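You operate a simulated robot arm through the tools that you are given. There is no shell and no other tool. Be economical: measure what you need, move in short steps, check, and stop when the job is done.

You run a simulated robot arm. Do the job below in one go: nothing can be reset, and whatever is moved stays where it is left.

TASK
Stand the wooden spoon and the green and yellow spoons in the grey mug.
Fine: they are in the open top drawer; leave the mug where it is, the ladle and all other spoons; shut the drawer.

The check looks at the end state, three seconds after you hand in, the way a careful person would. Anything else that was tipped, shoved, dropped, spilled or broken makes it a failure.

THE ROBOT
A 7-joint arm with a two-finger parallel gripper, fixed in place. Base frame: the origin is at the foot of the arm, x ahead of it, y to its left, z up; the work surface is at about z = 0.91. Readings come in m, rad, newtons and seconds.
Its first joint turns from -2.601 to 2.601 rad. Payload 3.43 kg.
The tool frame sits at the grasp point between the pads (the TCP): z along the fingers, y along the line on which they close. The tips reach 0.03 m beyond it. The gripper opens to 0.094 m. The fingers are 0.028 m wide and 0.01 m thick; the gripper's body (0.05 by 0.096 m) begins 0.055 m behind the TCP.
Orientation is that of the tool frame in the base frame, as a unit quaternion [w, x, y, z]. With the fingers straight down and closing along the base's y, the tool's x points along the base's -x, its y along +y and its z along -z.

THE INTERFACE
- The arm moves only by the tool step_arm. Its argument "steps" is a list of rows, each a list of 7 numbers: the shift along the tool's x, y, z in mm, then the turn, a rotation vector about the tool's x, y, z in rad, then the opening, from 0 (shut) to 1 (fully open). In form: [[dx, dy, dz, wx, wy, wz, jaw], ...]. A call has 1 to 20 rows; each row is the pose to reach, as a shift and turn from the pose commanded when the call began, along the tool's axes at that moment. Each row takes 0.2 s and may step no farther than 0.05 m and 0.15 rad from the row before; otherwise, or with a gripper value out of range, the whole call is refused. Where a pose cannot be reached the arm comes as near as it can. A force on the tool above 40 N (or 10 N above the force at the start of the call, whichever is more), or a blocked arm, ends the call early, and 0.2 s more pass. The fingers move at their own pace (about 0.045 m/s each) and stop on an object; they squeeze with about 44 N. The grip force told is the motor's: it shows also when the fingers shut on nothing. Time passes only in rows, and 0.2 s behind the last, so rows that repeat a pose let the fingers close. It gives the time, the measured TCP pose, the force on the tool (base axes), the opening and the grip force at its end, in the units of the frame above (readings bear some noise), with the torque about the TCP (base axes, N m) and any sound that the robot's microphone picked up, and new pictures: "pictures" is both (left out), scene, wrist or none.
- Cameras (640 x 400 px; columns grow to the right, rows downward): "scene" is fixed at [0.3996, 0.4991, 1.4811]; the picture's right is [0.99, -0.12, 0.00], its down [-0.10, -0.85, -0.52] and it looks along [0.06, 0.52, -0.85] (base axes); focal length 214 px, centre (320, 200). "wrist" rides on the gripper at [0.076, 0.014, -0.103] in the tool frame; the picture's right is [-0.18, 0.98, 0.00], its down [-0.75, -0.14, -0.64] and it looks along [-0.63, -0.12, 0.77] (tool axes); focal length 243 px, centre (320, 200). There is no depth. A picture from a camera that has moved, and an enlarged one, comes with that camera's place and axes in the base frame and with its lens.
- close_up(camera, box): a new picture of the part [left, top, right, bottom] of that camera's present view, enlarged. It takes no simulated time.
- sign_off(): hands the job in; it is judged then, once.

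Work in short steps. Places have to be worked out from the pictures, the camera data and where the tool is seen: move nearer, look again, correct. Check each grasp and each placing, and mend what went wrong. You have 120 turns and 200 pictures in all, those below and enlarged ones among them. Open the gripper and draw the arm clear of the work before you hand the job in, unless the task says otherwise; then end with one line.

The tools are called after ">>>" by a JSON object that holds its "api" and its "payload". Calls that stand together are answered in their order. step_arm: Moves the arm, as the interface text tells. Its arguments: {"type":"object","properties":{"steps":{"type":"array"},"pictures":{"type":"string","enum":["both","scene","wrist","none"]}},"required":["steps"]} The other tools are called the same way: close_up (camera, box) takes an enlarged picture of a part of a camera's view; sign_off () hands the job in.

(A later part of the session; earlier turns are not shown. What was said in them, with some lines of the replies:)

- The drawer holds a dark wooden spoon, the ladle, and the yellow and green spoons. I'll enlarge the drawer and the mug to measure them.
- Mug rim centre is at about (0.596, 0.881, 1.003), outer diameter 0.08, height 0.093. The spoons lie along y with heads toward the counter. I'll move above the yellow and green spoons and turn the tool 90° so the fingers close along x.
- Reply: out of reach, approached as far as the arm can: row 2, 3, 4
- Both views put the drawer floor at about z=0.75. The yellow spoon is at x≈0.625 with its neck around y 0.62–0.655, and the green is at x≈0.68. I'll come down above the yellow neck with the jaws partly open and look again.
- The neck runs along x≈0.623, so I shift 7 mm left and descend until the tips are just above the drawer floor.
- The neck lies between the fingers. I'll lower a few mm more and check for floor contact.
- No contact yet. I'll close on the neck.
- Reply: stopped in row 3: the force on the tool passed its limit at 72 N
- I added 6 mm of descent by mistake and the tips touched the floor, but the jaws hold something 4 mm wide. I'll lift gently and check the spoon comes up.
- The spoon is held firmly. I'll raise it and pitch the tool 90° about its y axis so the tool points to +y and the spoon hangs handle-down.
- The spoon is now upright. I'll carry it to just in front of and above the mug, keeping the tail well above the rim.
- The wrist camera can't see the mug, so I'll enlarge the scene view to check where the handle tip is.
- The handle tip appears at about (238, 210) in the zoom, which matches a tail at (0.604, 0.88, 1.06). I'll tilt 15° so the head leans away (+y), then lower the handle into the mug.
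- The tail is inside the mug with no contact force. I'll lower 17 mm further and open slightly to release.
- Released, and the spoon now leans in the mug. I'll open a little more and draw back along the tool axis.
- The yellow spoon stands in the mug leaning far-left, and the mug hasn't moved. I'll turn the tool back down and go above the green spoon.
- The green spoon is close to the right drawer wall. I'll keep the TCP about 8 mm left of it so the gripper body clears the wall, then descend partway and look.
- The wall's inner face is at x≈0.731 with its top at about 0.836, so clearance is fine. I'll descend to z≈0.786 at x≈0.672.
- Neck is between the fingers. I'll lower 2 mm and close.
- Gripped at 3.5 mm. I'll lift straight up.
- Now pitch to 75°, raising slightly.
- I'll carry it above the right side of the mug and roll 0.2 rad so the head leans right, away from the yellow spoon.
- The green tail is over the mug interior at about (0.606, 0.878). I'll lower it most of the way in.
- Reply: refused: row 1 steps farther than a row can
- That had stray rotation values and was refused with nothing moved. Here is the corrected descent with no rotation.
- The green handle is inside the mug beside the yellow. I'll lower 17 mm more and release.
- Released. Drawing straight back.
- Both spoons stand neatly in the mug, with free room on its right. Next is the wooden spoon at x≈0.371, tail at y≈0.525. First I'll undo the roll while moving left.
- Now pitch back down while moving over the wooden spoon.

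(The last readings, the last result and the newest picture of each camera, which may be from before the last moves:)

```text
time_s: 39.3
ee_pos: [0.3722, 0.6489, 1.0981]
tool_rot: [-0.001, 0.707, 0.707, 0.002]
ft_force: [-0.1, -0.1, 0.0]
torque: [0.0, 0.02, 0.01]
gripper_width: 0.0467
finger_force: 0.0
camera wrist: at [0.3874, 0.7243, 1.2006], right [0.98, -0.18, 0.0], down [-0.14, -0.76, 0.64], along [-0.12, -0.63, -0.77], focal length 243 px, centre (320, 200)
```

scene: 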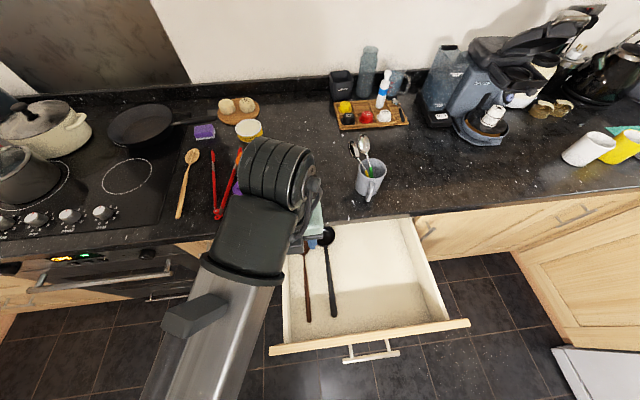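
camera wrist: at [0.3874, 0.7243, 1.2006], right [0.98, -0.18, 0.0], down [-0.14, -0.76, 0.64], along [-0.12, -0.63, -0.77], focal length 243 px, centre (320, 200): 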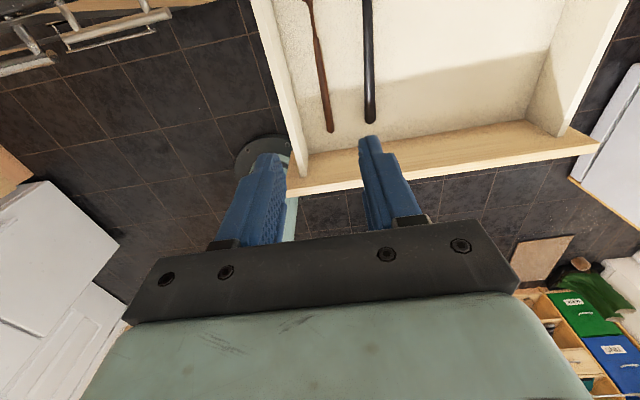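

The wooden spoon is at x≈0.371, parallel to y, and the ladle is 75 mm to its right. I'll descend to just above it.

>>> {"api": "step_arm", "payload": {"steps": [[0, 0, 45, 0, 0, 0, 0.45], [0, 0, 90, 0, 0, 0, 0.45], [0, 0, 135, 0, 0, 0, 0.45], [0, 0, 180, 0, 0, 0, 0.45], [0, 0, 225, 0, 0, 0, 0.45], [0, 0, 255, 0, 0, 0, 0.45], [0, 0, 280, 0, 0, 0, 0.45], [0, 0, 280, 0, 0, 0, 0.45]], "pictures": "wrist"}}

```text
time_s: 41.1
ee_pos: [0.3735, 0.6519, 0.8194]
tool_rot: [-0.003, 0.707, 0.707, 0.003]
ft_force: [-0.2, 0.0, -0.3]
torque: [0.05, 0.01, 0.0]
gripper_width: 0.042
finger_force: 0.0
camera wrist: at [0.388, 0.7257, 0.9214], right [0.98, -0.18, 0.0], down [-0.14, -0.76, 0.64], along [-0.12, -0.63, -0.77], focal length 243 px, centre (320, 200)
```

wrist: 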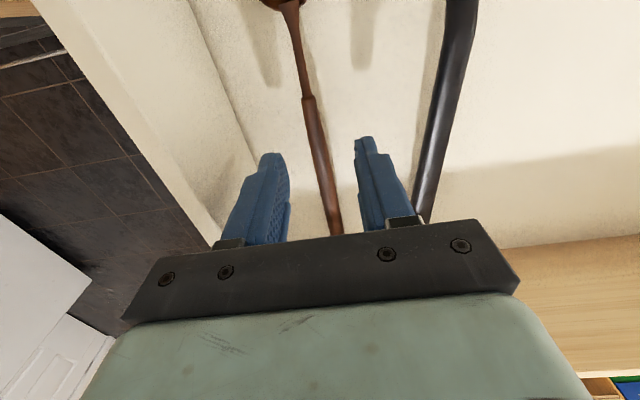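

The spoon handle sits between the fingers. I'll descend the last 31 mm.

>>> {"api": "step_arm", "payload": {"steps": [[0, -1, 15, 0, 0, 0, 0.45], [0, -1, 26, 0, 0, 0, 0.45], [0, -1, 31, 0, 0, 0, 0.45], [0, -1, 31, 0, 0, 0, 0.45]], "pictures": "none"}}

```text
time_s: 42.1
ee_pos: [0.3739, 0.6519, 0.7877]
tool_rot: [-0.003, 0.708, 0.707, 0.003]
ft_force: [-0.4, -0.2, 0.5]
torque: [-0.01, 0.02, 0.0]
gripper_width: 0.0425
finger_force: 0.0
```

Closing on the handle.

>>> {"api": "step_arm", "payload": {"steps": [[0, 0, 1, 0, 0, 0, 0.3], [0, 0, 2, 0, 0, 0, 0.15], [0, 0, 2, 0, 0, 0, 0], [0, 0, 2, 0, 0, 0, 0], [0, 0, 2, 0, 0, 0, 0]], "pictures": "wrist"}}

```text
time_s: 43.3
ee_pos: [0.3728, 0.6525, 0.7865]
tool_rot: [-0.002, 0.707, 0.707, 0.002]
ft_force: [0.2, -0.8, 1.6]
torque: [-0.05, 0.01, 0.06]
gripper_width: 0.0088
finger_force: 42.5
camera wrist: at [0.3875, 0.7262, 0.8881], right [0.98, -0.18, 0.0], down [-0.14, -0.76, 0.64], along [-0.12, -0.63, -0.77], focal length 243 px, centre (320, 200)
```

wrist: 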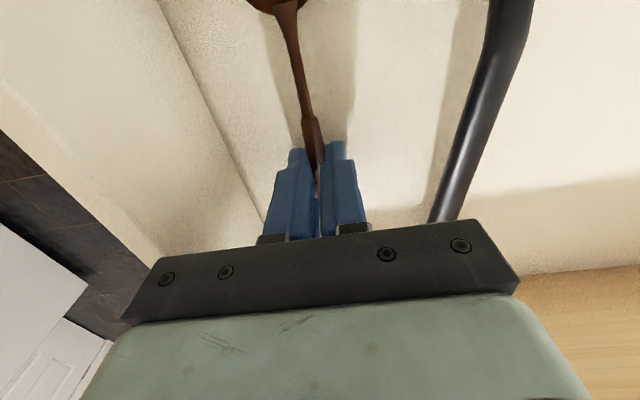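

Gripped (8.8 mm). The bowl tip reaches about 2–3 cm under the counter edge, so I'll lift slightly, pull toward the drawer front and tip the tail up over the front board before raising.

>>> {"api": "step_arm", "payload": {"steps": [[0, 0, -10, 0, 0, 0, 0], [-10, 0, -20, 0, 0, 0, 0], [-20, 0, -32, 0, -0.1, 0, 0], [-28, 0, -45, 0, -0.2, 0, 0], [-33, 0, -60, 0, -0.3, 0, 0], [-40, 0, -72, 0, -0.3, 0, 0], [-40, 0, -72, 0, -0.3, 0, 0]]}}

```text
time_s: 44.9
ee_pos: [0.3741, 0.6113, 0.858]
tool_rot: [0.102, 0.7, 0.699, -0.103]
ft_force: [0.2, -0.6, -0.2]
torque: [-0.05, 0.03, 0.0]
gripper_width: 0.0087
finger_force: 42.4
camera wrist: at [0.3879, 0.7143, 0.9333], right [0.98, -0.18, 0.05], down [-0.14, -0.54, 0.83], along [-0.12, -0.83, -0.55], focal length 243 px, centre (320, 200)
```

scene: 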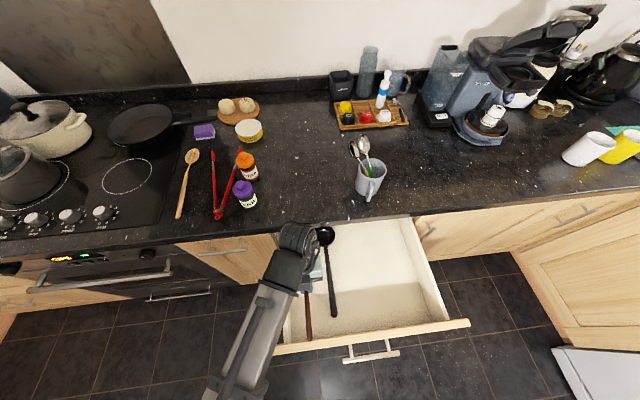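
wrist: 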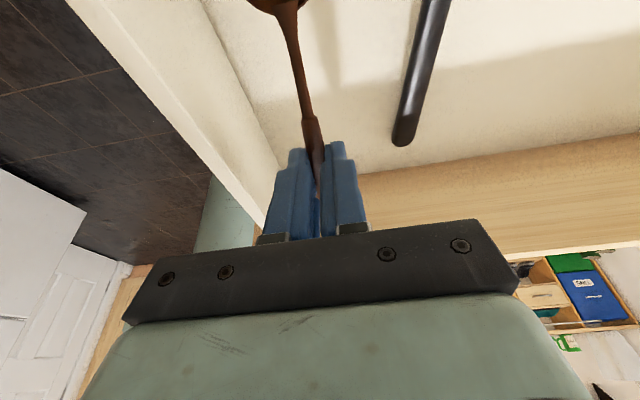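

No contact, and the bowl now clears the counter edge. I'll raise straight up.

>>> {"api": "step_arm", "payload": {"steps": [[-16, 0, -34, 0, 0, 0, 0], [-30, 0, -74, 0, 0, 0, 0], [-44, 0, -116, 0, 0, 0, 0], [-58, 0, -158, 0, 0, 0, 0], [-71, 0, -200, 0, 0, 0, 0], [-84, 0, -242, 0, 0, 0, 0], [-97, 0, -284, 0, 0, 0, 0], [-97, 0, -284, 0, 0, 0, 0]], "pictures": "wrist"}}

```text
time_s: 46.7
ee_pos: [0.4214, 0.6333, 1.0519]
tool_rot: [0.088, 0.7, 0.707, -0.04]
ft_force: [0.8, 0.5, -1.4]
torque: [0.0, -0.01, -0.01]
gripper_width: 0.009
finger_force: 42.8
out of reach, approached as far as the arm can: row 3, 4, 5, 6, 7, 8
camera wrist: at [0.428, 0.7255, 1.1387], right [0.98, -0.16, 0.1], down [-0.18, -0.63, 0.76], along [-0.06, -0.76, -0.65], focal length 243 px, centre (320, 200)
```

wrist: 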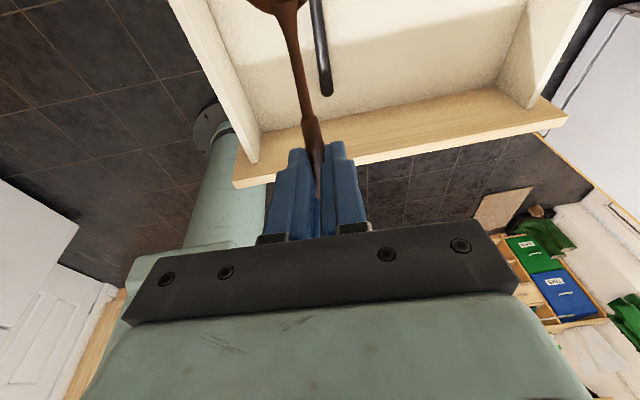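

The arm hit a joint limit with the backward tilt, but the spoon is still held. I'll bring the commanded pose back to zero pitch, moving right to stay reachable.

>>> {"api": "step_arm", "payload": {"steps": [[10, 15, 30, 0, 0.1, 0, 0], [20, 30, 48, 0, 0.2, 0, 0], [25, 45, 48, 0, 0.3, 0, 0], [30, 60, 48, 0, 0.3, 0, 0], [30, 60, 48, 0, 0.3, 0, 0]], "pictures": "wrist"}}

```text
time_s: 47.9
ee_pos: [0.4784, 0.6547, 1.0033]
tool_rot: [-0.018, 0.698, 0.712, 0.066]
ft_force: [0.2, -0.2, 0.0]
torque: [0.03, 0.01, 0.03]
gripper_width: 0.0089
finger_force: 42.3
camera wrist: at [0.4833, 0.7177, 1.1143], right [0.99, -0.17, 0.04], down [-0.16, -0.83, 0.54], along [-0.05, -0.54, -0.84], focal length 243 px, centre (320, 200)
```

wrist: 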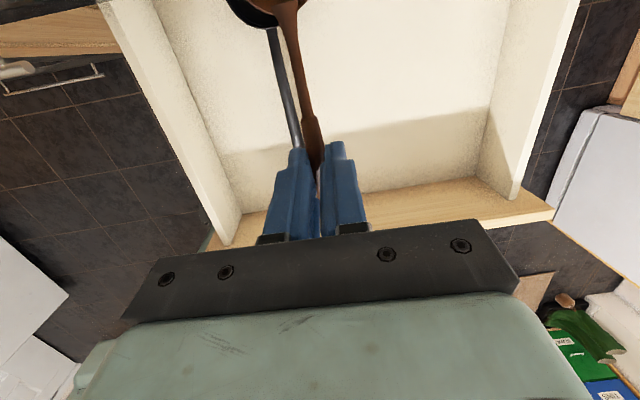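

The hold is good, and the pose is slightly rolled. I'll raise first, then move right and square the roll before pitching.

>>> {"api": "step_arm", "payload": {"steps": [[-10, 3, -43, 0.03, 0, 0, 0], [-20, 6, -86, 0.07, 0, 0, 0], [-22, 20, -125, 0.07, 0, 0.02, 0], [-22, 55, -150, 0.07, 0, 0.02, 0], [-18, 95, -172, 0.07, 0, 0.02, 0], [-16, 131, -174, 0.07, 0, 0.02, 0], [-16, 131, -174, 0.07, 0, 0.02, 0]], "pictures": "wrist"}}

```text
time_s: 49.5
ee_pos: [0.5956, 0.6184, 1.1862]
tool_rot: [-0.043, 0.704, 0.708, 0.04]
ft_force: [0.0, -0.3, -1.1]
torque: [-0.05, -0.05, 0.02]
gripper_width: 0.0086
finger_force: 42.6
camera wrist: at [0.6099, 0.6816, 1.2951], right [0.98, -0.18, -0.03], down [-0.13, -0.82, 0.55], along [-0.12, -0.54, -0.83], focal length 243 px, centre (320, 200)
```

wrist: 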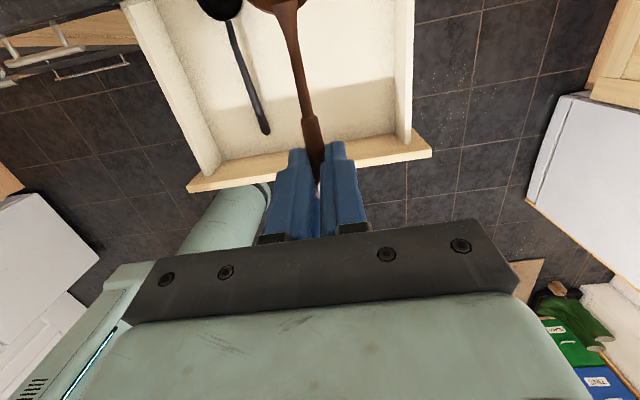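

Roll is squared. Pitching the rest of the way to 75°.

>>> {"api": "step_arm", "payload": {"steps": [[0, 3, -5, 0, 0.132, 0, 0], [0, 6, -10, 0, 0.264, 0, 0], [0, 9, -15, 0, 0.396, 0, 0], [0, 12, -20, 0, 0.528, 0, 0], [0, 15, -25, 0, 0.66, 0, 0], [0, 18, -30, 0, 0.793, 0, 0], [0, 21, -35, 0, 0.925, 0, 0], [0, 24, -40, 0, 1.057, 0, 0], [0, 28, -45, 0, 1.19, 0, 0], [0, 28, -45, 0, 1.19, 0, 0]]}}

```text
time_s: 51.7
ee_pos: [0.6254, 0.6161, 1.2286]
tool_rot: [-0.433, 0.561, 0.561, 0.428]
ft_force: [0.3, 0.3, 0.4]
torque: [0.01, -0.03, 0.01]
gripper_width: 0.0086
finger_force: 42.9
camera wrist: at [0.6395, 0.5353, 1.3284], right [0.98, -0.04, -0.18], down [-0.14, -0.82, -0.56], along [-0.12, 0.58, -0.81], focal length 243 px, centre (320, 200)
```

scene: 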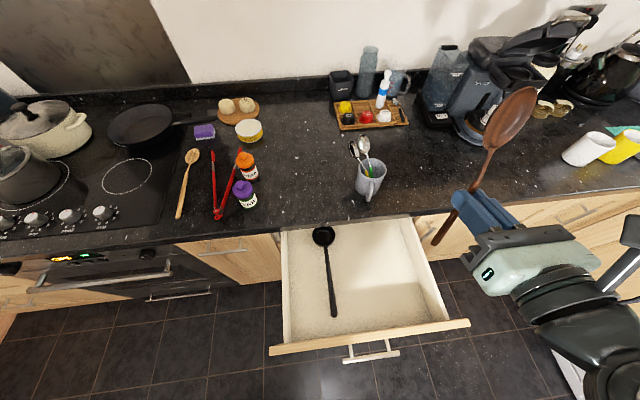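
wrist: 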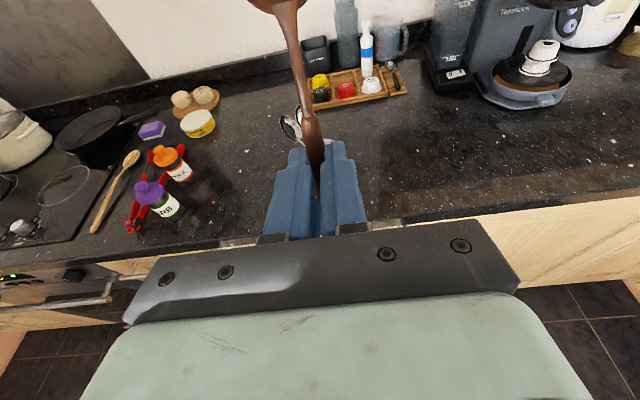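

Pose matches the prediction: the tail projects exactly where expected. I'll carry it over the mug's right side with a small rightward roll.

>>> {"api": "step_arm", "payload": {"steps": [[4, 0, 43, 0, 0, 0, 0], [8, 1, 86, 0, 0, 0, 0], [12, 2, 129, 0, 0, 0, 0], [16, 3, 172, 0, 0, 0.04, 0], [20, 3, 215, 0, 0, 0.08, 0], [23, 3, 257, 0, 0, 0.12, 0], [23, 3, 257, 0, 0, 0.12, 0]]}}

>>> {"api": "close_up", "payload": {"camera": "scene", "box": [310, 90, 470, 220]}}

```text
time_s: 53.3
ee_pos: [0.6237, 0.8709, 1.1871]
tool_rot: [-0.457, 0.594, 0.527, 0.401]
ft_force: [-0.3, 0.0, -0.4]
torque: [-0.01, -0.01, -0.03]
gripper_width: 0.0089
finger_force: 43.1
camera wrist: at [0.647, 0.7903, 1.2837], right [0.95, -0.07, -0.29], down [-0.23, -0.81, -0.54], along [-0.2, 0.58, -0.79], focal length 243 px, centre (320, 200)
```

scene: 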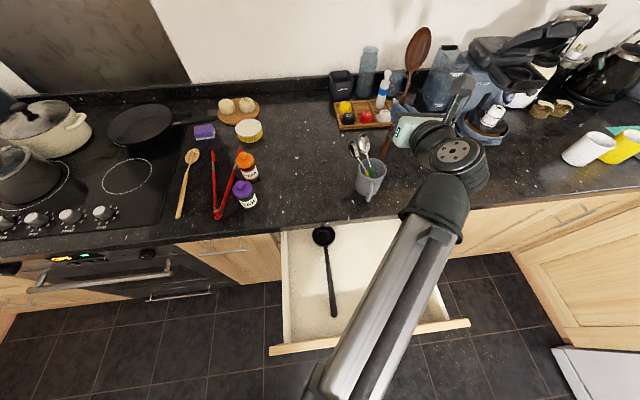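
wrist: 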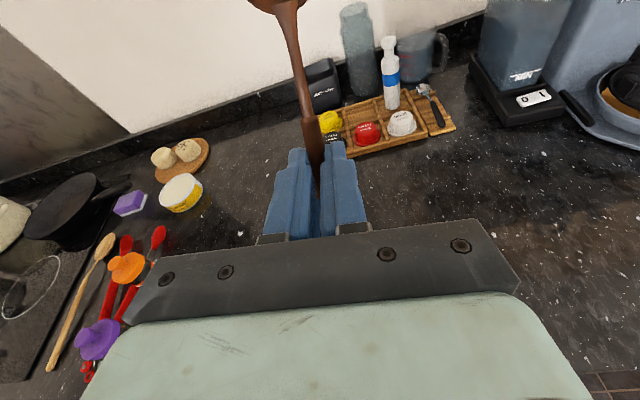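

```text
3.08 times, centred on (390, 155) of scene
camera zoom: at [0.3996, 0.4991, 1.4811], right [0.99, -0.12, 0.0], down [-0.1, -0.85, -0.52], along [0.06, 0.52, -0.85], focal length 660 px, centre (105, 338)
```

zoom: 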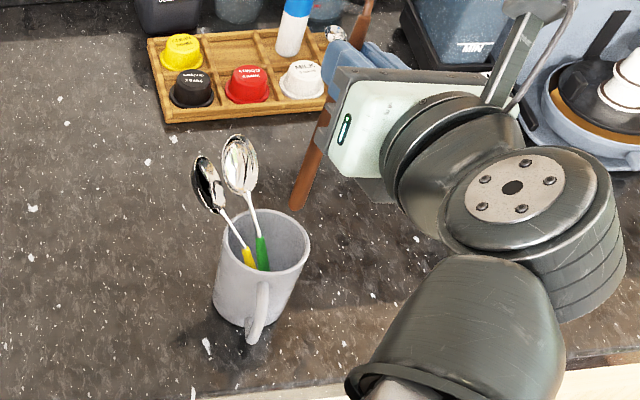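

The tail is over the mug's right interior at about (0.608, 0.868). Lowering it in.

>>> {"api": "step_arm", "payload": {"steps": [[-28, 6, 8, 0, 0, 0, 0], [-56, 10, 15, 0, 0, 0, 0], [-82, 14, 22, 0, 0, 0, 0], [-103, 17, 28, 0, 0, 0, 0], [-103, 17, 28, 0, 0, 0, 0]], "pictures": "wrist"}}

>>> {"api": "close_up", "payload": {"camera": "scene", "box": [310, 90, 470, 220]}}

```text
time_s: 54.5
ee_pos: [0.6275, 0.869, 1.0754]
tool_rot: [-0.457, 0.594, 0.527, 0.401]
ft_force: [-0.3, 0.2, -0.7]
torque: [-0.02, 0.02, -0.04]
gripper_width: 0.0089
finger_force: 42.4
camera wrist: at [0.6529, 0.7891, 1.1727], right [0.95, -0.07, -0.29], down [-0.23, -0.81, -0.54], along [-0.2, 0.58, -0.79], focal length 243 px, centre (320, 200)
```

wrist: 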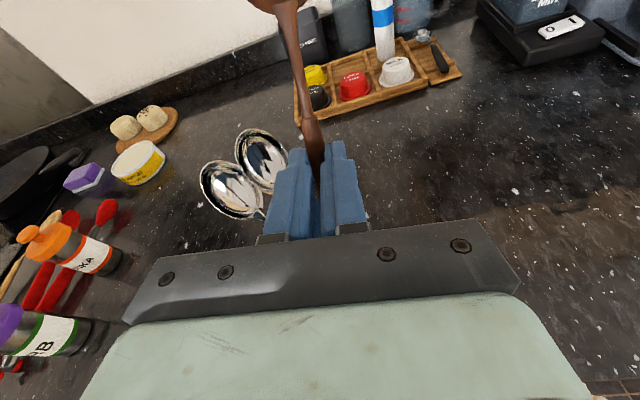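

```text
3.08 times, centred on (390, 155) of scene
camera zoom: at [0.3996, 0.4991, 1.4811], right [0.99, -0.12, 0.0], down [-0.1, -0.85, -0.52], along [0.06, 0.52, -0.85], focal length 660 px, centre (105, 338)
```

zoom: 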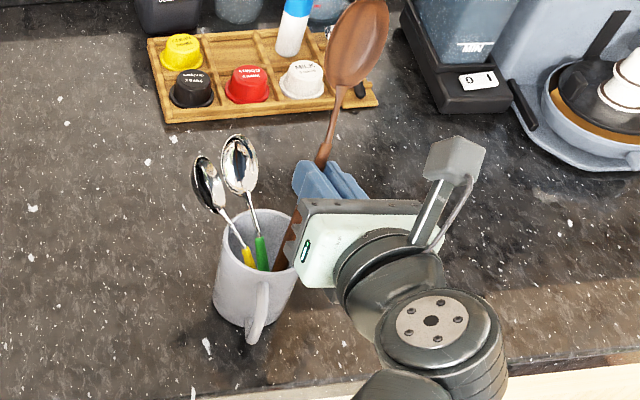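

The handle is inside and clear of the others. Lower 20 mm and release.

>>> {"api": "step_arm", "payload": {"steps": [[-7, 1, 2, 0, 0, 0, 0], [-14, 2, 4, 0, 0, 0, 0], [-20, 2.5, 5.5, 0, 0, 0, 0], [-20, 2.5, 5.5, 0, 0, 0, 0], [-20, 2.5, 5.5, 0, 0, 0, 0.13], [-20, 2.5, 5.5, 0, 0, 0, 0.2], [-20, 2.5, 5.5, 0, 0, 0, 0.2], [-20, 2.5, 5.5, 0, 0, 0, 0.2]]}}

>>> {"api": "close_up", "payload": {"camera": "scene", "box": [310, 90, 470, 220]}}

```text
time_s: 56.3
ee_pos: [0.6292, 0.868, 1.0559]
tool_rot: [-0.456, 0.595, 0.526, 0.401]
ft_force: [0.2, 0.4, 0.6]
torque: [0.0, 0.04, -0.03]
gripper_width: 0.0188
finger_force: 0.2
camera wrist: at [0.6522, 0.789, 1.1525], right [0.95, -0.07, -0.29], down [-0.23, -0.81, -0.54], along [-0.2, 0.58, -0.79], focal length 243 px, centre (320, 200)
```

scene: 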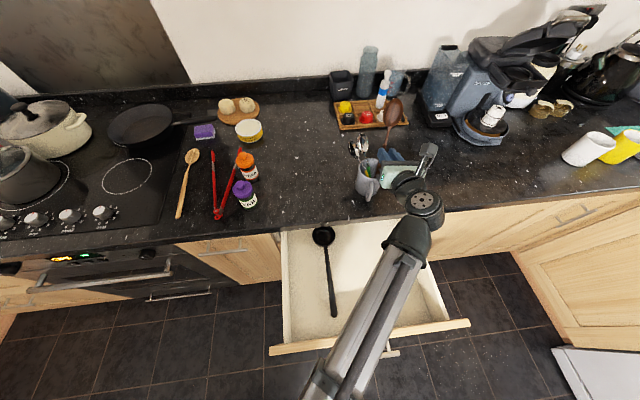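
wrist: 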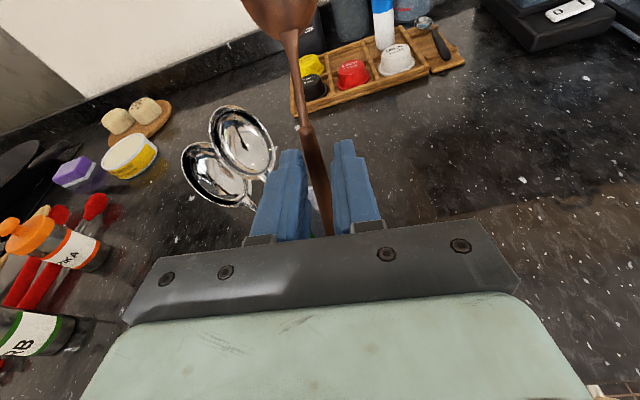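

```text
3.08 times, centred on (390, 155) of scene
camera zoom: at [0.3996, 0.4991, 1.4811], right [0.99, -0.12, 0.0], down [-0.1, -0.85, -0.52], along [0.06, 0.52, -0.85], focal length 660 px, centre (105, 338)
```

zoom: 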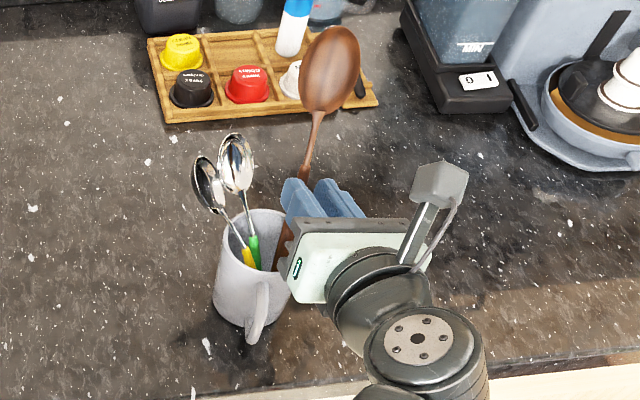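

Released, and it is leaning between the fingers. Drawing straight back.

>>> {"api": "step_arm", "payload": {"steps": [[0, 0, -4, 0, 0, 0, 0.22], [0, 0, -15, 0, 0, 0, 0.24], [0, 0, -35, 0, 0, 0, 0.24], [5, 0, -65, 0, 0, 0, 0.24], [20, 0, -105, 0, 0, 0, 0.2], [40, 0, -145, 0, 0, 0, 0.1], [60, 0, -185, 0, 0, 0, 0], [60, 0, -185, 0, 0, 0, 0]]}}

>>> {"api": "close_up", "payload": {"camera": "scene", "box": [310, 90, 470, 220]}}

>>> {"api": "close_up", "payload": {"camera": "scene", "box": [250, 200, 490, 380]}}

```text
time_s: 58.1
ee_pos: [0.635, 0.7061, 1.1596]
tool_rot: [-0.457, 0.594, 0.527, 0.401]
ft_force: [0.3, 0.3, 0.4]
torque: [-0.01, 0.01, -0.05]
gripper_width: 0.0
finger_force: 32.8
camera wrist: at [0.66, 0.6259, 1.2568], right [0.95, -0.07, -0.29], down [-0.23, -0.81, -0.54], along [-0.2, 0.58, -0.79], focal length 243 px, centre (320, 200)
```

scene: 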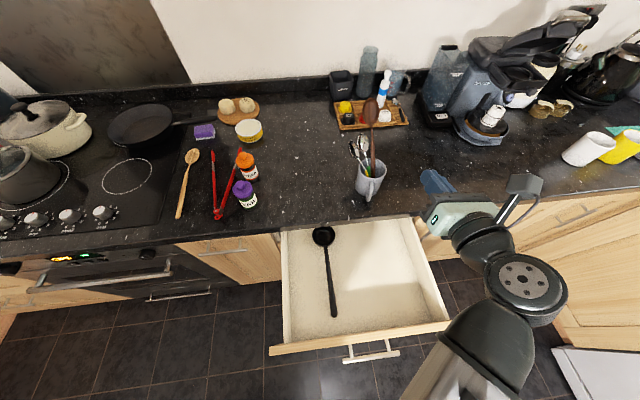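
wrist: 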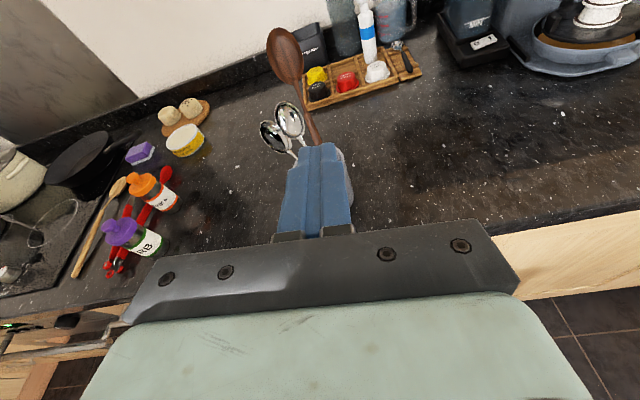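

```text
3.08 times, centred on (390, 155) of scene
camera zoom: at [0.3996, 0.4991, 1.4811], right [0.99, -0.12, 0.0], down [-0.1, -0.85, -0.52], along [0.06, 0.52, -0.85], focal length 660 px, centre (105, 338)
```

zoom: 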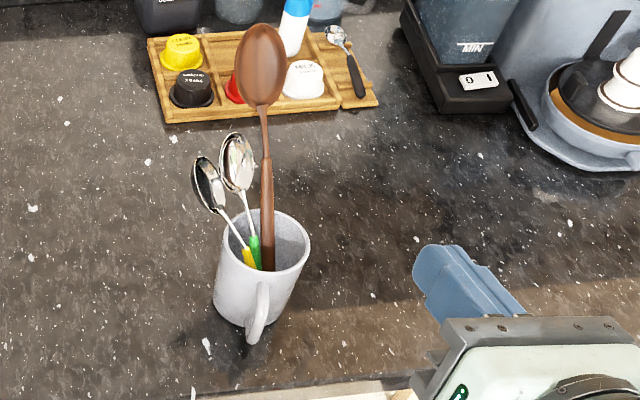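

```text
2.22 times, centred on (370, 290) of scene
camera zoom: at [0.3996, 0.4991, 1.4811], right [0.99, -0.12, 0.0], down [-0.1, -0.85, -0.52], along [0.06, 0.52, -0.85], focal length 477 px, centre (209, 0)
```

zoom: 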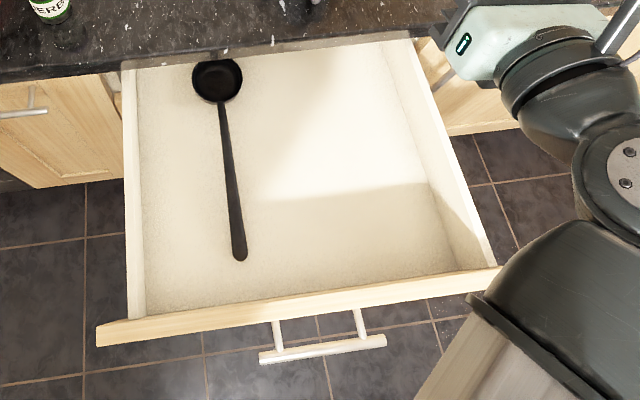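

All three spoons stand in the mug and only the ladle remains in the drawer. Next I'll close the drawer by pushing the front board to the right of its handle (x≈0.635). First I undo the roll and move back.

>>> {"api": "step_arm", "payload": {"steps": [[-10, 1, -39, 0, 0, -0.04, 0], [-20, 2, -78, 0, 0, -0.08, 0], [-31, 3, -116, 0, 0, -0.12, 0], [-31, 3, -116, 0, 0, -0.12, 0]], "pictures": "none"}}

```text
time_s: 59.1
ee_pos: [0.634, 0.5864, 1.1619]
tool_rot: [-0.432, 0.561, 0.562, 0.428]
ft_force: [-0.6, -0.7, -0.4]
torque: [0.03, -0.02, 0.03]
gripper_width: 0.0
finger_force: 32.8
```

Now pitch down to about 0.6 rad and move back past the drawer front, staying high.

>>> {"api": "step_arm", "payload": {"steps": [[-15, 0, -30, 0, -0.1, 0, 0], [-30, 0, -60, 0, -0.2, 0, 0], [-45, 0, -90, 0, -0.3, 0, 0], [-65, 0, -120, 0, -0.4, 0, 0], [-90, 0, -145, 0, -0.5, 0, 0], [-120, 0, -160, 0, -0.6, 0, 0], [-155, 0, -161, 0, -0.711, 0, 0], [-155, 0, -161, 0, -0.711, 0, 0]]}}

```text
time_s: 60.9
ee_pos: [0.6367, 0.3866, 1.0508]
tool_rot: [-0.209, 0.675, 0.678, 0.205]
ft_force: [-0.3, -0.2, 0.7]
torque: [-0.01, -0.04, 0.01]
gripper_width: 0.0
finger_force: 32.4
camera wrist: at [0.651, 0.3919, 1.1777], right [0.98, -0.15, -0.11], down [-0.14, -0.98, 0.11], along [-0.12, -0.09, -0.99], focal length 243 px, centre (320, 200)
```

scene: 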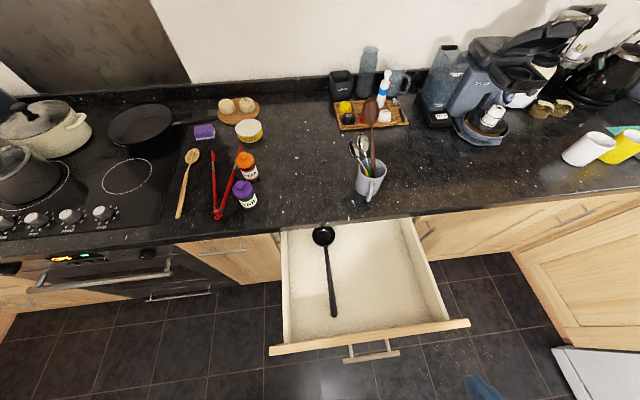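
wrist: 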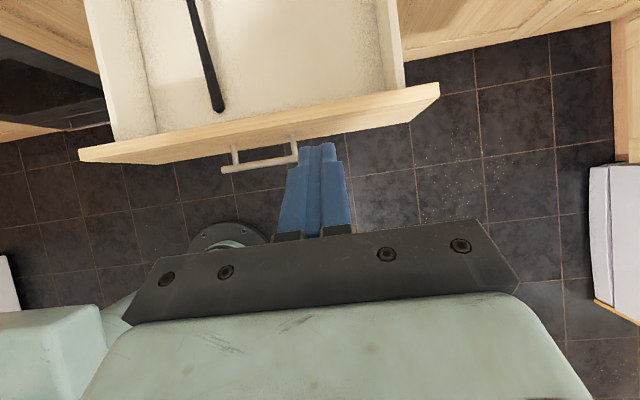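

The drawer's outer face is at y≈0.475 and the handle ends at x≈0.58, so x=0.637 is clear. Descending in front of the board.

>>> {"api": "step_arm", "payload": {"steps": [[-24, 0, 35, 0, 0, 0, 0], [-48, 0, 73, 0, 0, 0, 0], [-72, 0, 111, 0, 0, 0, 0], [-95, 0, 150, 0, 0, 0, 0], [-111, 0, 185, 0, 0, 0, 0], [-111, 0, 185, 0, 0, 0, 0]]}}

```text
time_s: 62.3
ee_pos: [0.6331, 0.4044, 0.837]
tool_rot: [-0.211, 0.675, 0.677, 0.206]
ft_force: [-0.5, -0.2, 1.1]
torque: [0.01, 0.02, 0.01]
gripper_width: 0.0002
finger_force: 33.4
camera wrist: at [0.6488, 0.409, 0.9633], right [0.98, -0.15, -0.11], down [-0.14, -0.98, 0.11], along [-0.12, -0.09, -0.99], focal length 243 px, centre (320, 200)
```

scene: 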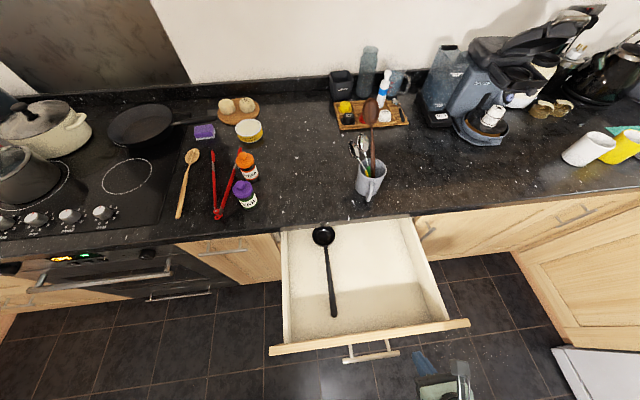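
wrist: 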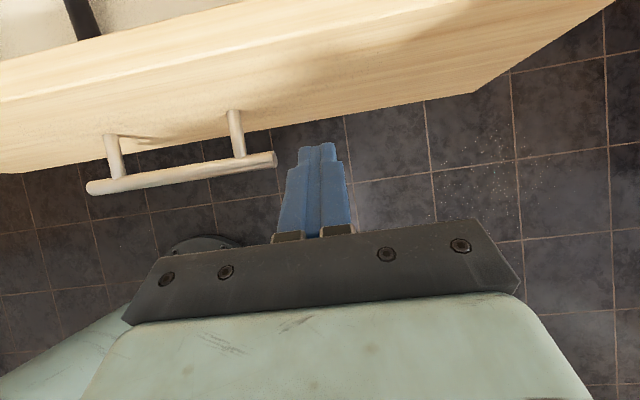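

Positioned in front of the board. I'll push +y gently; contact is expected after about 45 mm.

>>> {"api": "step_arm", "payload": {"steps": [[12, 0, 8.5, 0, 0, 0, 0], [25, 0, 17, 0, 0, 0, 0], [33, 0, 22.6, 0, 0, 0, 0], [37, 0, 25.4, 0, 0, 0, 0], [41, 0, 28, 0, 0, 0, 0], [49, 0, 33.9, 0, 0, 0, 0], [58, 0, 39.6, 0, 0, 0, 0], [66, 0, 45, 0, 0, 0, 0]]}}

```text
time_s: 64.1
ee_pos: [0.6354, 0.4829, 0.8379]
tool_rot: [-0.21, 0.675, 0.677, 0.206]
ft_force: [-0.7, -0.1, -0.9]
torque: [-0.01, -0.04, 0.02]
gripper_width: 0.0
finger_force: 32.8
camera wrist: at [0.6509, 0.4877, 0.9642], right [0.98, -0.15, -0.11], down [-0.14, -0.98, 0.11], along [-0.12, -0.09, -0.99], focal length 243 px, centre (320, 200)
```

scene: 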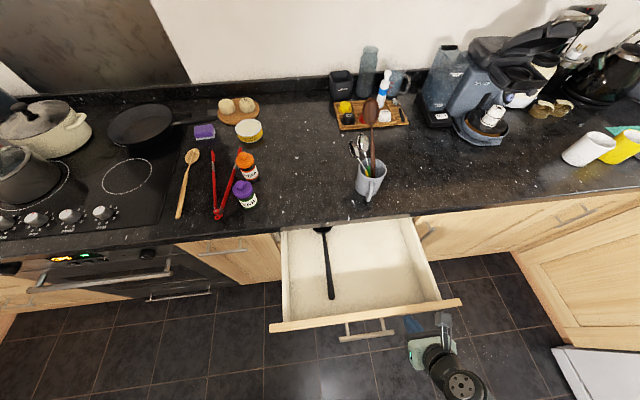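
wrist: 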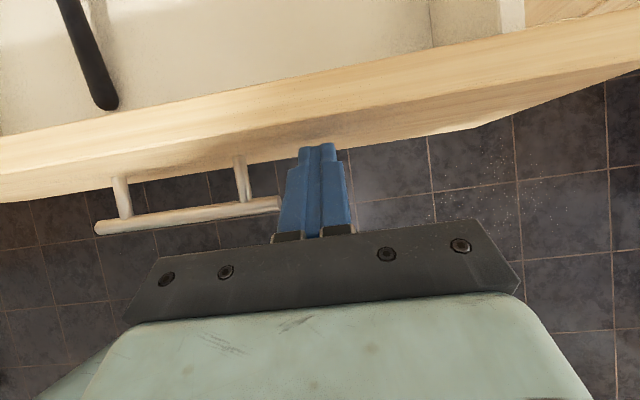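

The drawer is sliding easily and the ladle rides along. Continuing at the same gentle pace.

>>> {"api": "step_arm", "payload": {"steps": [[8.3, 0, 5.6, 0, 0, 0, 0], [16.5, 0, 11.3, 0, 0, 0, 0], [24.8, 0, 16.9, 0, 0, 0, 0], [33, 0, 22.6, 0, 0, 0, 0], [41, 0, 28.2, 0, 0, 0, 0], [49.5, 0, 33.9, 0, 0, 0, 0], [57.8, 0, 39.5, 0, 0, 0, 0], [66, 0, 45.2, 0, 0, 0, 0], [74, 0, 50.8, 0, 0, 0, 0], [82.5, 0, 56.5, 0, 0, 0, 0], [90.8, 0, 62.1, 0, 0, 0, 0], [99, 0, 67.8, 0, 0, 0, 0], [107, 0, 73.4, 0, 0, 0, 0], [115.5, 0, 79, 0, 0, 0, 0], [123.8, 0, 84.7, 0, 0, 0, 0], [132, 0, 90.4, 0, 0, 0, 0]]}}

```text
time_s: 67.5
ee_pos: [0.6351, 0.6441, 0.8359]
tool_rot: [-0.21, 0.675, 0.676, 0.207]
ft_force: [-0.2, 0.4, -0.7]
torque: [-0.01, 0.02, 0.04]
gripper_width: 0.0
finger_force: 33.8
camera wrist: at [0.6499, 0.6472, 0.963], right [0.98, -0.15, -0.11], down [-0.14, -0.98, 0.11], along [-0.12, -0.09, -0.99], focal length 243 px, centre (320, 200)
```

scene: 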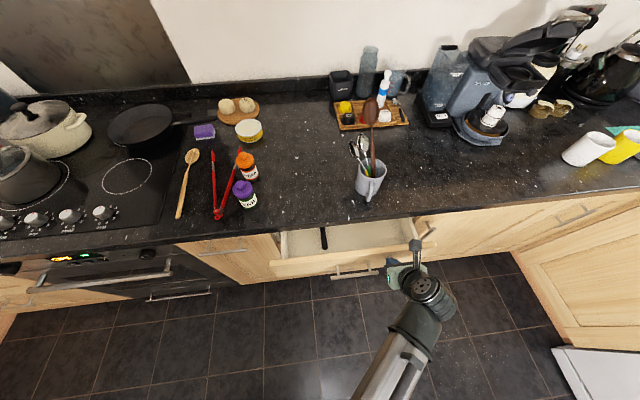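
wrist: 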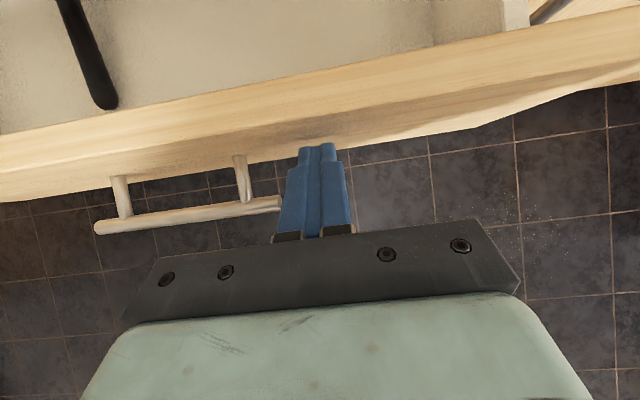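

About 7–8 cm remain. Continuing more slowly.

>>> {"api": "step_arm", "payload": {"steps": [[6.6, 0, 4.5, 0, 0, 0, 0], [13.2, 0, 9, 0, 0, 0, 0], [19.8, 0, 13.6, 0, 0, 0, 0], [26.4, 0, 18, 0, 0, 0, 0], [33, 0, 22.6, 0, 0, 0, 0], [38, 0, 26, 0, 0, 0, 0], [43, 0, 29.4, 0, 0, 0, 0], [47, 0, 32.2, 0, 0, 0, 0]]}}

```text
time_s: 69.3
ee_pos: [0.6326, 0.7006, 0.8363]
tool_rot: [-0.21, 0.675, 0.677, 0.206]
ft_force: [0.7, -0.4, 0.4]
torque: [-0.04, 0.0, 0.01]
gripper_width: 0.0002
finger_force: 33.7
camera wrist: at [0.6486, 0.7047, 0.9629], right [0.98, -0.15, -0.11], down [-0.14, -0.98, 0.11], along [-0.12, -0.09, -0.99], focal length 243 px, centre (320, 200)
```

scene: 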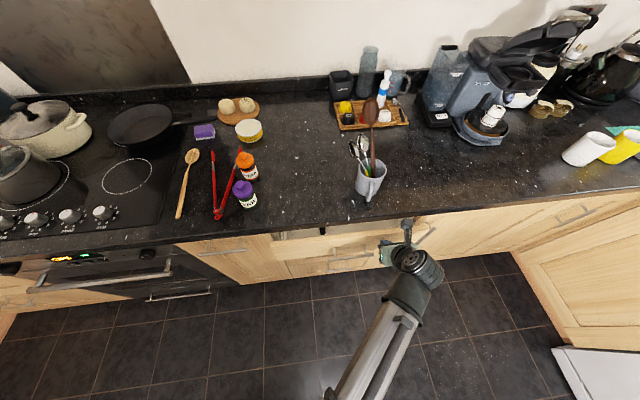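
wrist: 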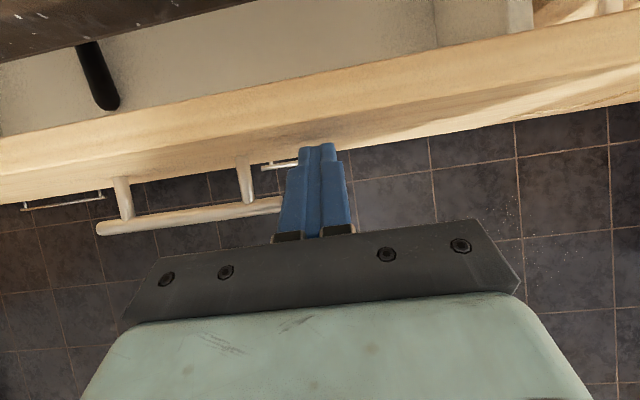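

Nearly shut. I'll keep pushing in 4 mm steps until it stops.

>>> {"api": "step_arm", "payload": {"steps": [[3.3, 0, 2.3, 0, 0, 0, 0], [6.6, 0, 4.5, 0, 0, 0, 0], [9.9, 0, 6.8, 0, 0, 0, 0], [13.2, 0, 9, 0, 0, 0, 0], [16.5, 0, 11.3, 0, 0, 0, 0], [19.8, 0, 13.6, 0, 0, 0, 0], [23.1, 0, 15.8, 0, 0, 0, 0], [26.4, 0, 18, 0, 0, 0, 0]]}}

>>> {"api": "close_up", "payload": {"camera": "scene", "box": [240, 200, 480, 320]}}

```text
time_s: 71.1
ee_pos: [0.6356, 0.7314, 0.8387]
tool_rot: [-0.209, 0.675, 0.677, 0.205]
ft_force: [-0.1, -0.2, -0.5]
torque: [0.01, -0.02, 0.02]
gripper_width: 0.0001
finger_force: 33.2
camera wrist: at [0.6509, 0.7361, 0.9633], right [0.98, -0.15, -0.11], down [-0.14, -0.98, 0.11], along [-0.12, -0.09, -0.99], focal length 243 px, centre (320, 200)
```

scene: 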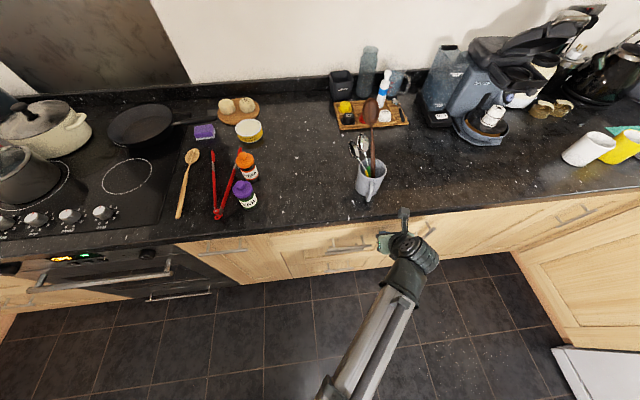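
wrist: 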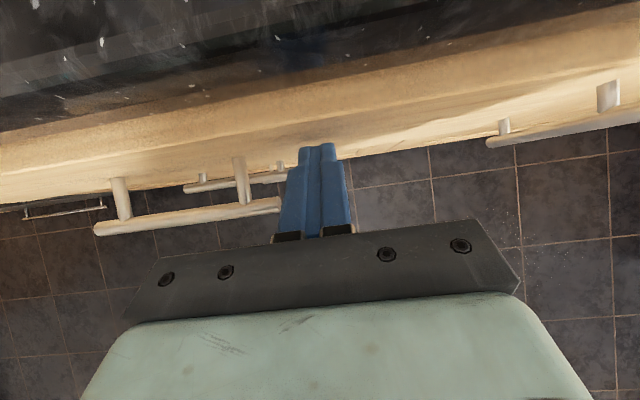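

```text
2.67 times, centred on (360, 260) of scene
camera zoom: at [0.3996, 0.4991, 1.4811], right [0.99, -0.12, 0.0], down [-0.1, -0.85, -0.52], along [0.06, 0.52, -0.85], focal length 572 px, centre (213, 40)
```

zoom: 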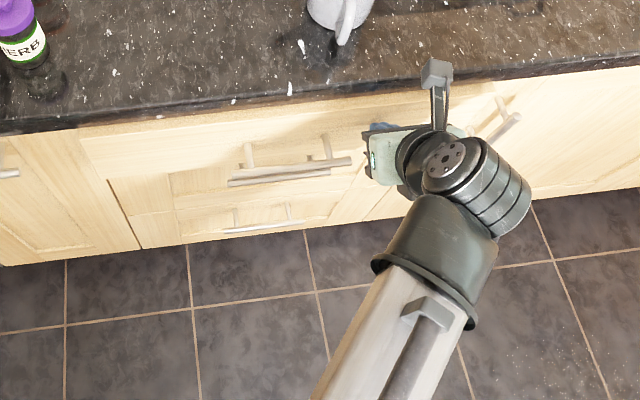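

Still a small gap and no resistance. Continuing in small steps until contact.

>>> {"api": "step_arm", "payload": {"steps": [[3.3, 0, 2.3, 0, 0, 0, 0], [6.6, 0, 4.5, 0, 0, 0, 0], [9.9, 0, 6.8, 0, 0, 0, 0], [12.4, 0, 8.5, 0, 0, 0, 0], [14.9, 0, 10.2, 0, 0, 0, 0], [16.5, 0, 11.3, 0, 0, 0, 0]]}}

>>> {"api": "close_up", "payload": {"camera": "scene", "box": [240, 200, 480, 320]}}

```text
time_s: 72.5
ee_pos: [0.6339, 0.7509, 0.8366]
tool_rot: [-0.21, 0.674, 0.677, 0.206]
ft_force: [-0.1, -0.1, 0.0]
torque: [-0.02, 0.0, 0.05]
gripper_width: 0.0
finger_force: 33.4
camera wrist: at [0.6487, 0.7546, 0.9633], right [0.98, -0.15, -0.11], down [-0.14, -0.98, 0.11], along [-0.12, -0.09, -0.99], focal length 243 px, centre (320, 200)
```

scene: 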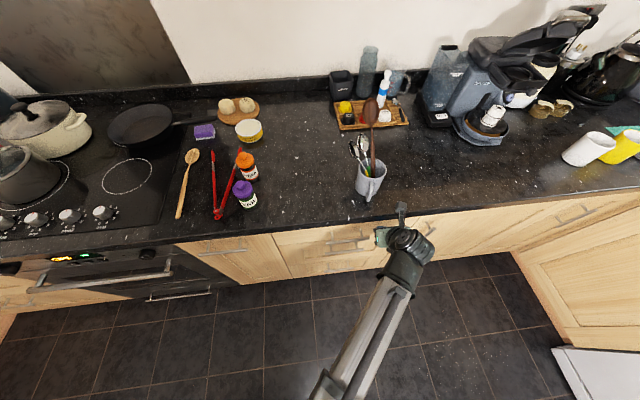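
wrist: 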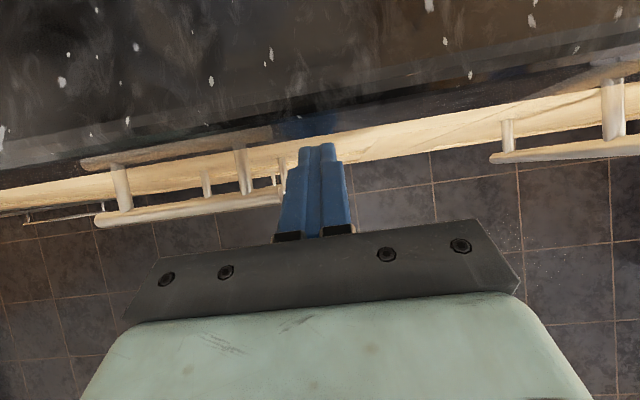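

```text
2.67 times, centred on (360, 260) of scene
camera zoom: at [0.3996, 0.4991, 1.4811], right [0.99, -0.12, 0.0], down [-0.1, -0.85, -0.52], along [0.06, 0.52, -0.85], focal length 572 px, centre (213, 40)
```

zoom: 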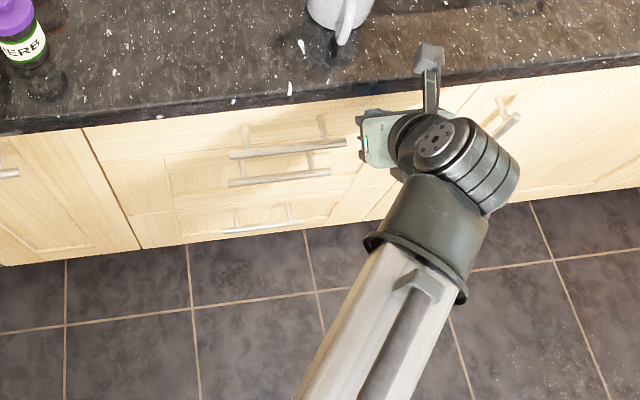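

Nearly flush. A few more small steps until I feel the stop.

>>> {"api": "step_arm", "payload": {"steps": [[2, 0, 1.4, 0, 0, 0, 0], [4, 0, 2.7, 0, 0, 0, 0], [6, 0, 4, 0, 0, 0, 0], [8, 0, 5.4, 0, 0, 0, 0], [10, 0, 6.8, 0, 0, 0, 0], [12, 0, 8.1, 0, 0, 0, 0]]}}

>>> {"api": "close_up", "payload": {"camera": "scene", "box": [240, 200, 480, 320]}}

```text
time_s: 73.7
ee_pos: [0.6347, 0.7577, 0.8364]
tool_rot: [-0.206, 0.676, 0.678, 0.203]
ft_force: [0.4, -9.8, 4.3]
torque: [-0.03, 0.05, -0.04]
gripper_width: 0.0
finger_force: 33.2
stopped in row 5: the force on the tool passed its limit at 45 N (the readings are from after the stop); the commanded pose is now the measured one
camera wrist: at [0.6489, 0.7624, 0.9626], right [0.98, -0.15, -0.11], down [-0.14, -0.98, 0.12], along [-0.12, -0.1, -0.99], focal length 243 px, centre (320, 200)
```

scene: 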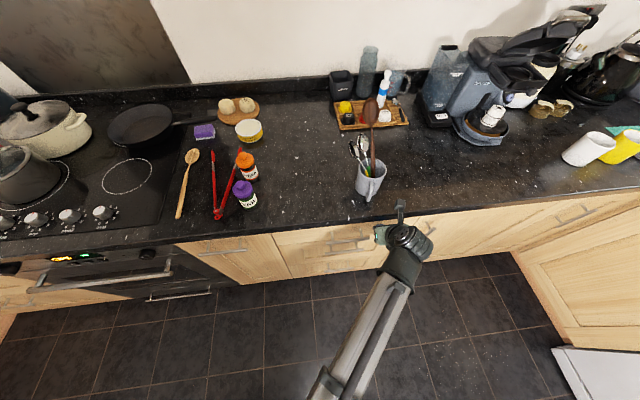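
wrist: 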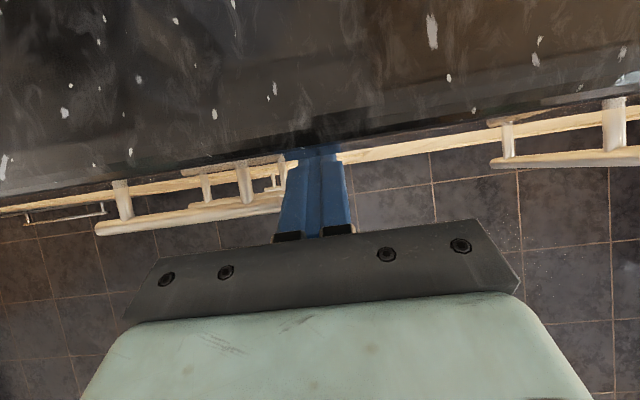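

```text
2.67 times, centred on (360, 260) of scene
camera zoom: at [0.3996, 0.4991, 1.4811], right [0.99, -0.12, 0.0], down [-0.1, -0.85, -0.52], along [0.06, 0.52, -0.85], focal length 572 px, centre (213, 40)
```

zoom: 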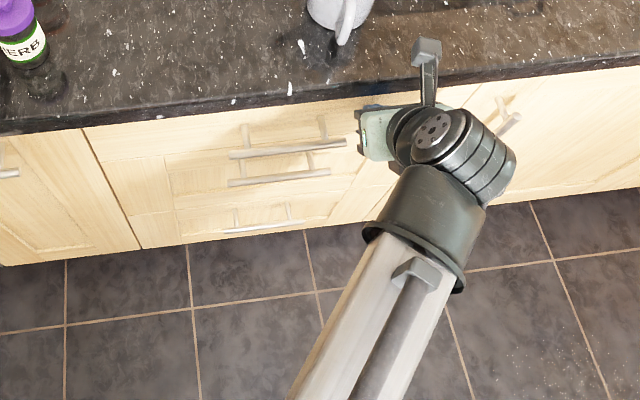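

The push met a firm stop and the drawer front is flush. I'll draw back, rise away and open the gripper.

>>> {"api": "step_arm", "payload": {"steps": [[-8, 0, -5.6, 0, 0, 0, 0], [-33, 0, -22, 0, 0, 0, 0], [-66, 0, -45, 0, 0, 0, 0], [-99, 0, -68, 0, 0, 0, 0.3], [-120, 0, -95, 0, 0, 0, 0.6], [-110, 0, -135, 0, 0, 0, 0.8], [-90, 0, -175, 0, 0, 0, 0.8], [-70, 0, -215, 0, 0, 0, 0.8], [-70, 0, -215, 0, 0, 0, 0.8]]}}

>>> {"api": "close_up", "payload": {"camera": "scene", "box": [240, 200, 480, 320]}}

>>> {"api": "close_up", "payload": {"camera": "scene", "box": [310, 90, 470, 220]}}

```text
time_s: 75.7
ee_pos: [0.6357, 0.5806, 0.9798]
tool_rot: [-0.207, 0.675, 0.678, 0.203]
ft_force: [-0.3, 0.1, -0.1]
torque: [0.03, 0.01, 0.0]
gripper_width: 0.0751
finger_force: 0.1
camera wrist: at [0.6502, 0.5864, 1.1055], right [0.98, -0.15, -0.11], down [-0.14, -0.98, 0.12], along [-0.12, -0.1, -0.99], focal length 243 px, centre (320, 200)
```

scene: 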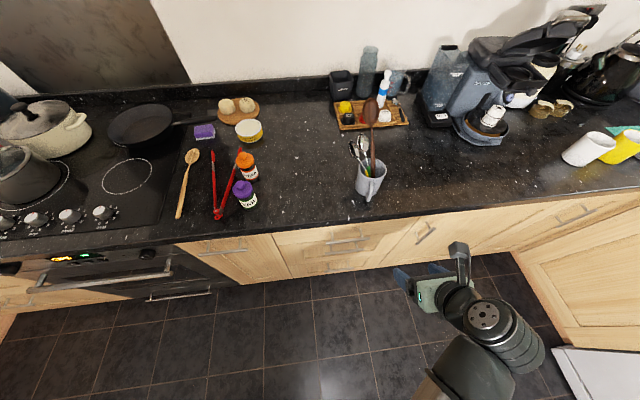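
wrist: 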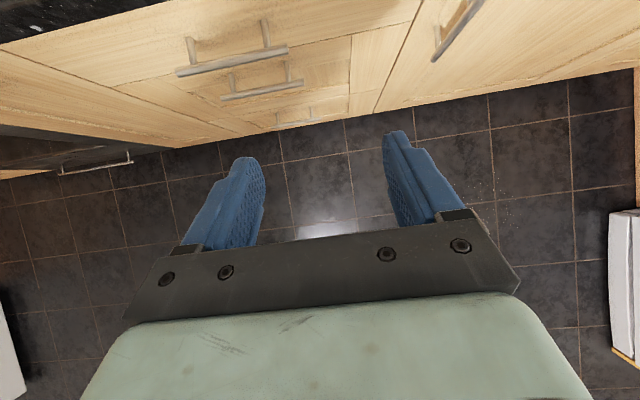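

```text
2.67 times, centred on (360, 260) of scene
camera zoom: at [0.3996, 0.4991, 1.4811], right [0.99, -0.12, 0.0], down [-0.1, -0.85, -0.52], along [0.06, 0.52, -0.85], focal length 572 px, centre (213, 40)
```

zoom: 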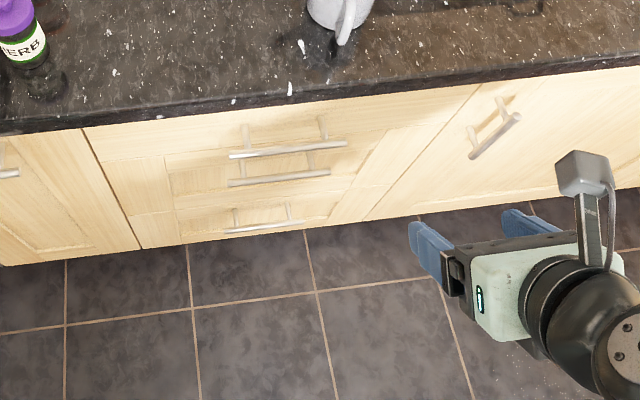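

```text
3.08 times, centred on (390, 155) of scene
camera zoom: at [0.3996, 0.4991, 1.4811], right [0.99, -0.12, 0.0], down [-0.1, -0.85, -0.52], along [0.06, 0.52, -0.85], focal length 660 px, centre (105, 338)
```

zoom: 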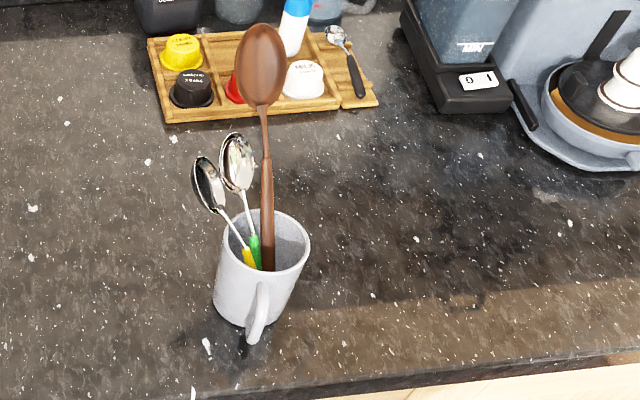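

The drawer is flush, all three spoons stand in the mug, the mug has not moved, and the arm is clear with the gripper open. Handing in.

>>> {"api": "sign_off", "payload": {}}

```text
The job is handed in.
```

The wooden, green and yellow spoons are standing in the grey mug, the mug hasn't moved, the ladle is still in the drawer, and the drawer is shut.
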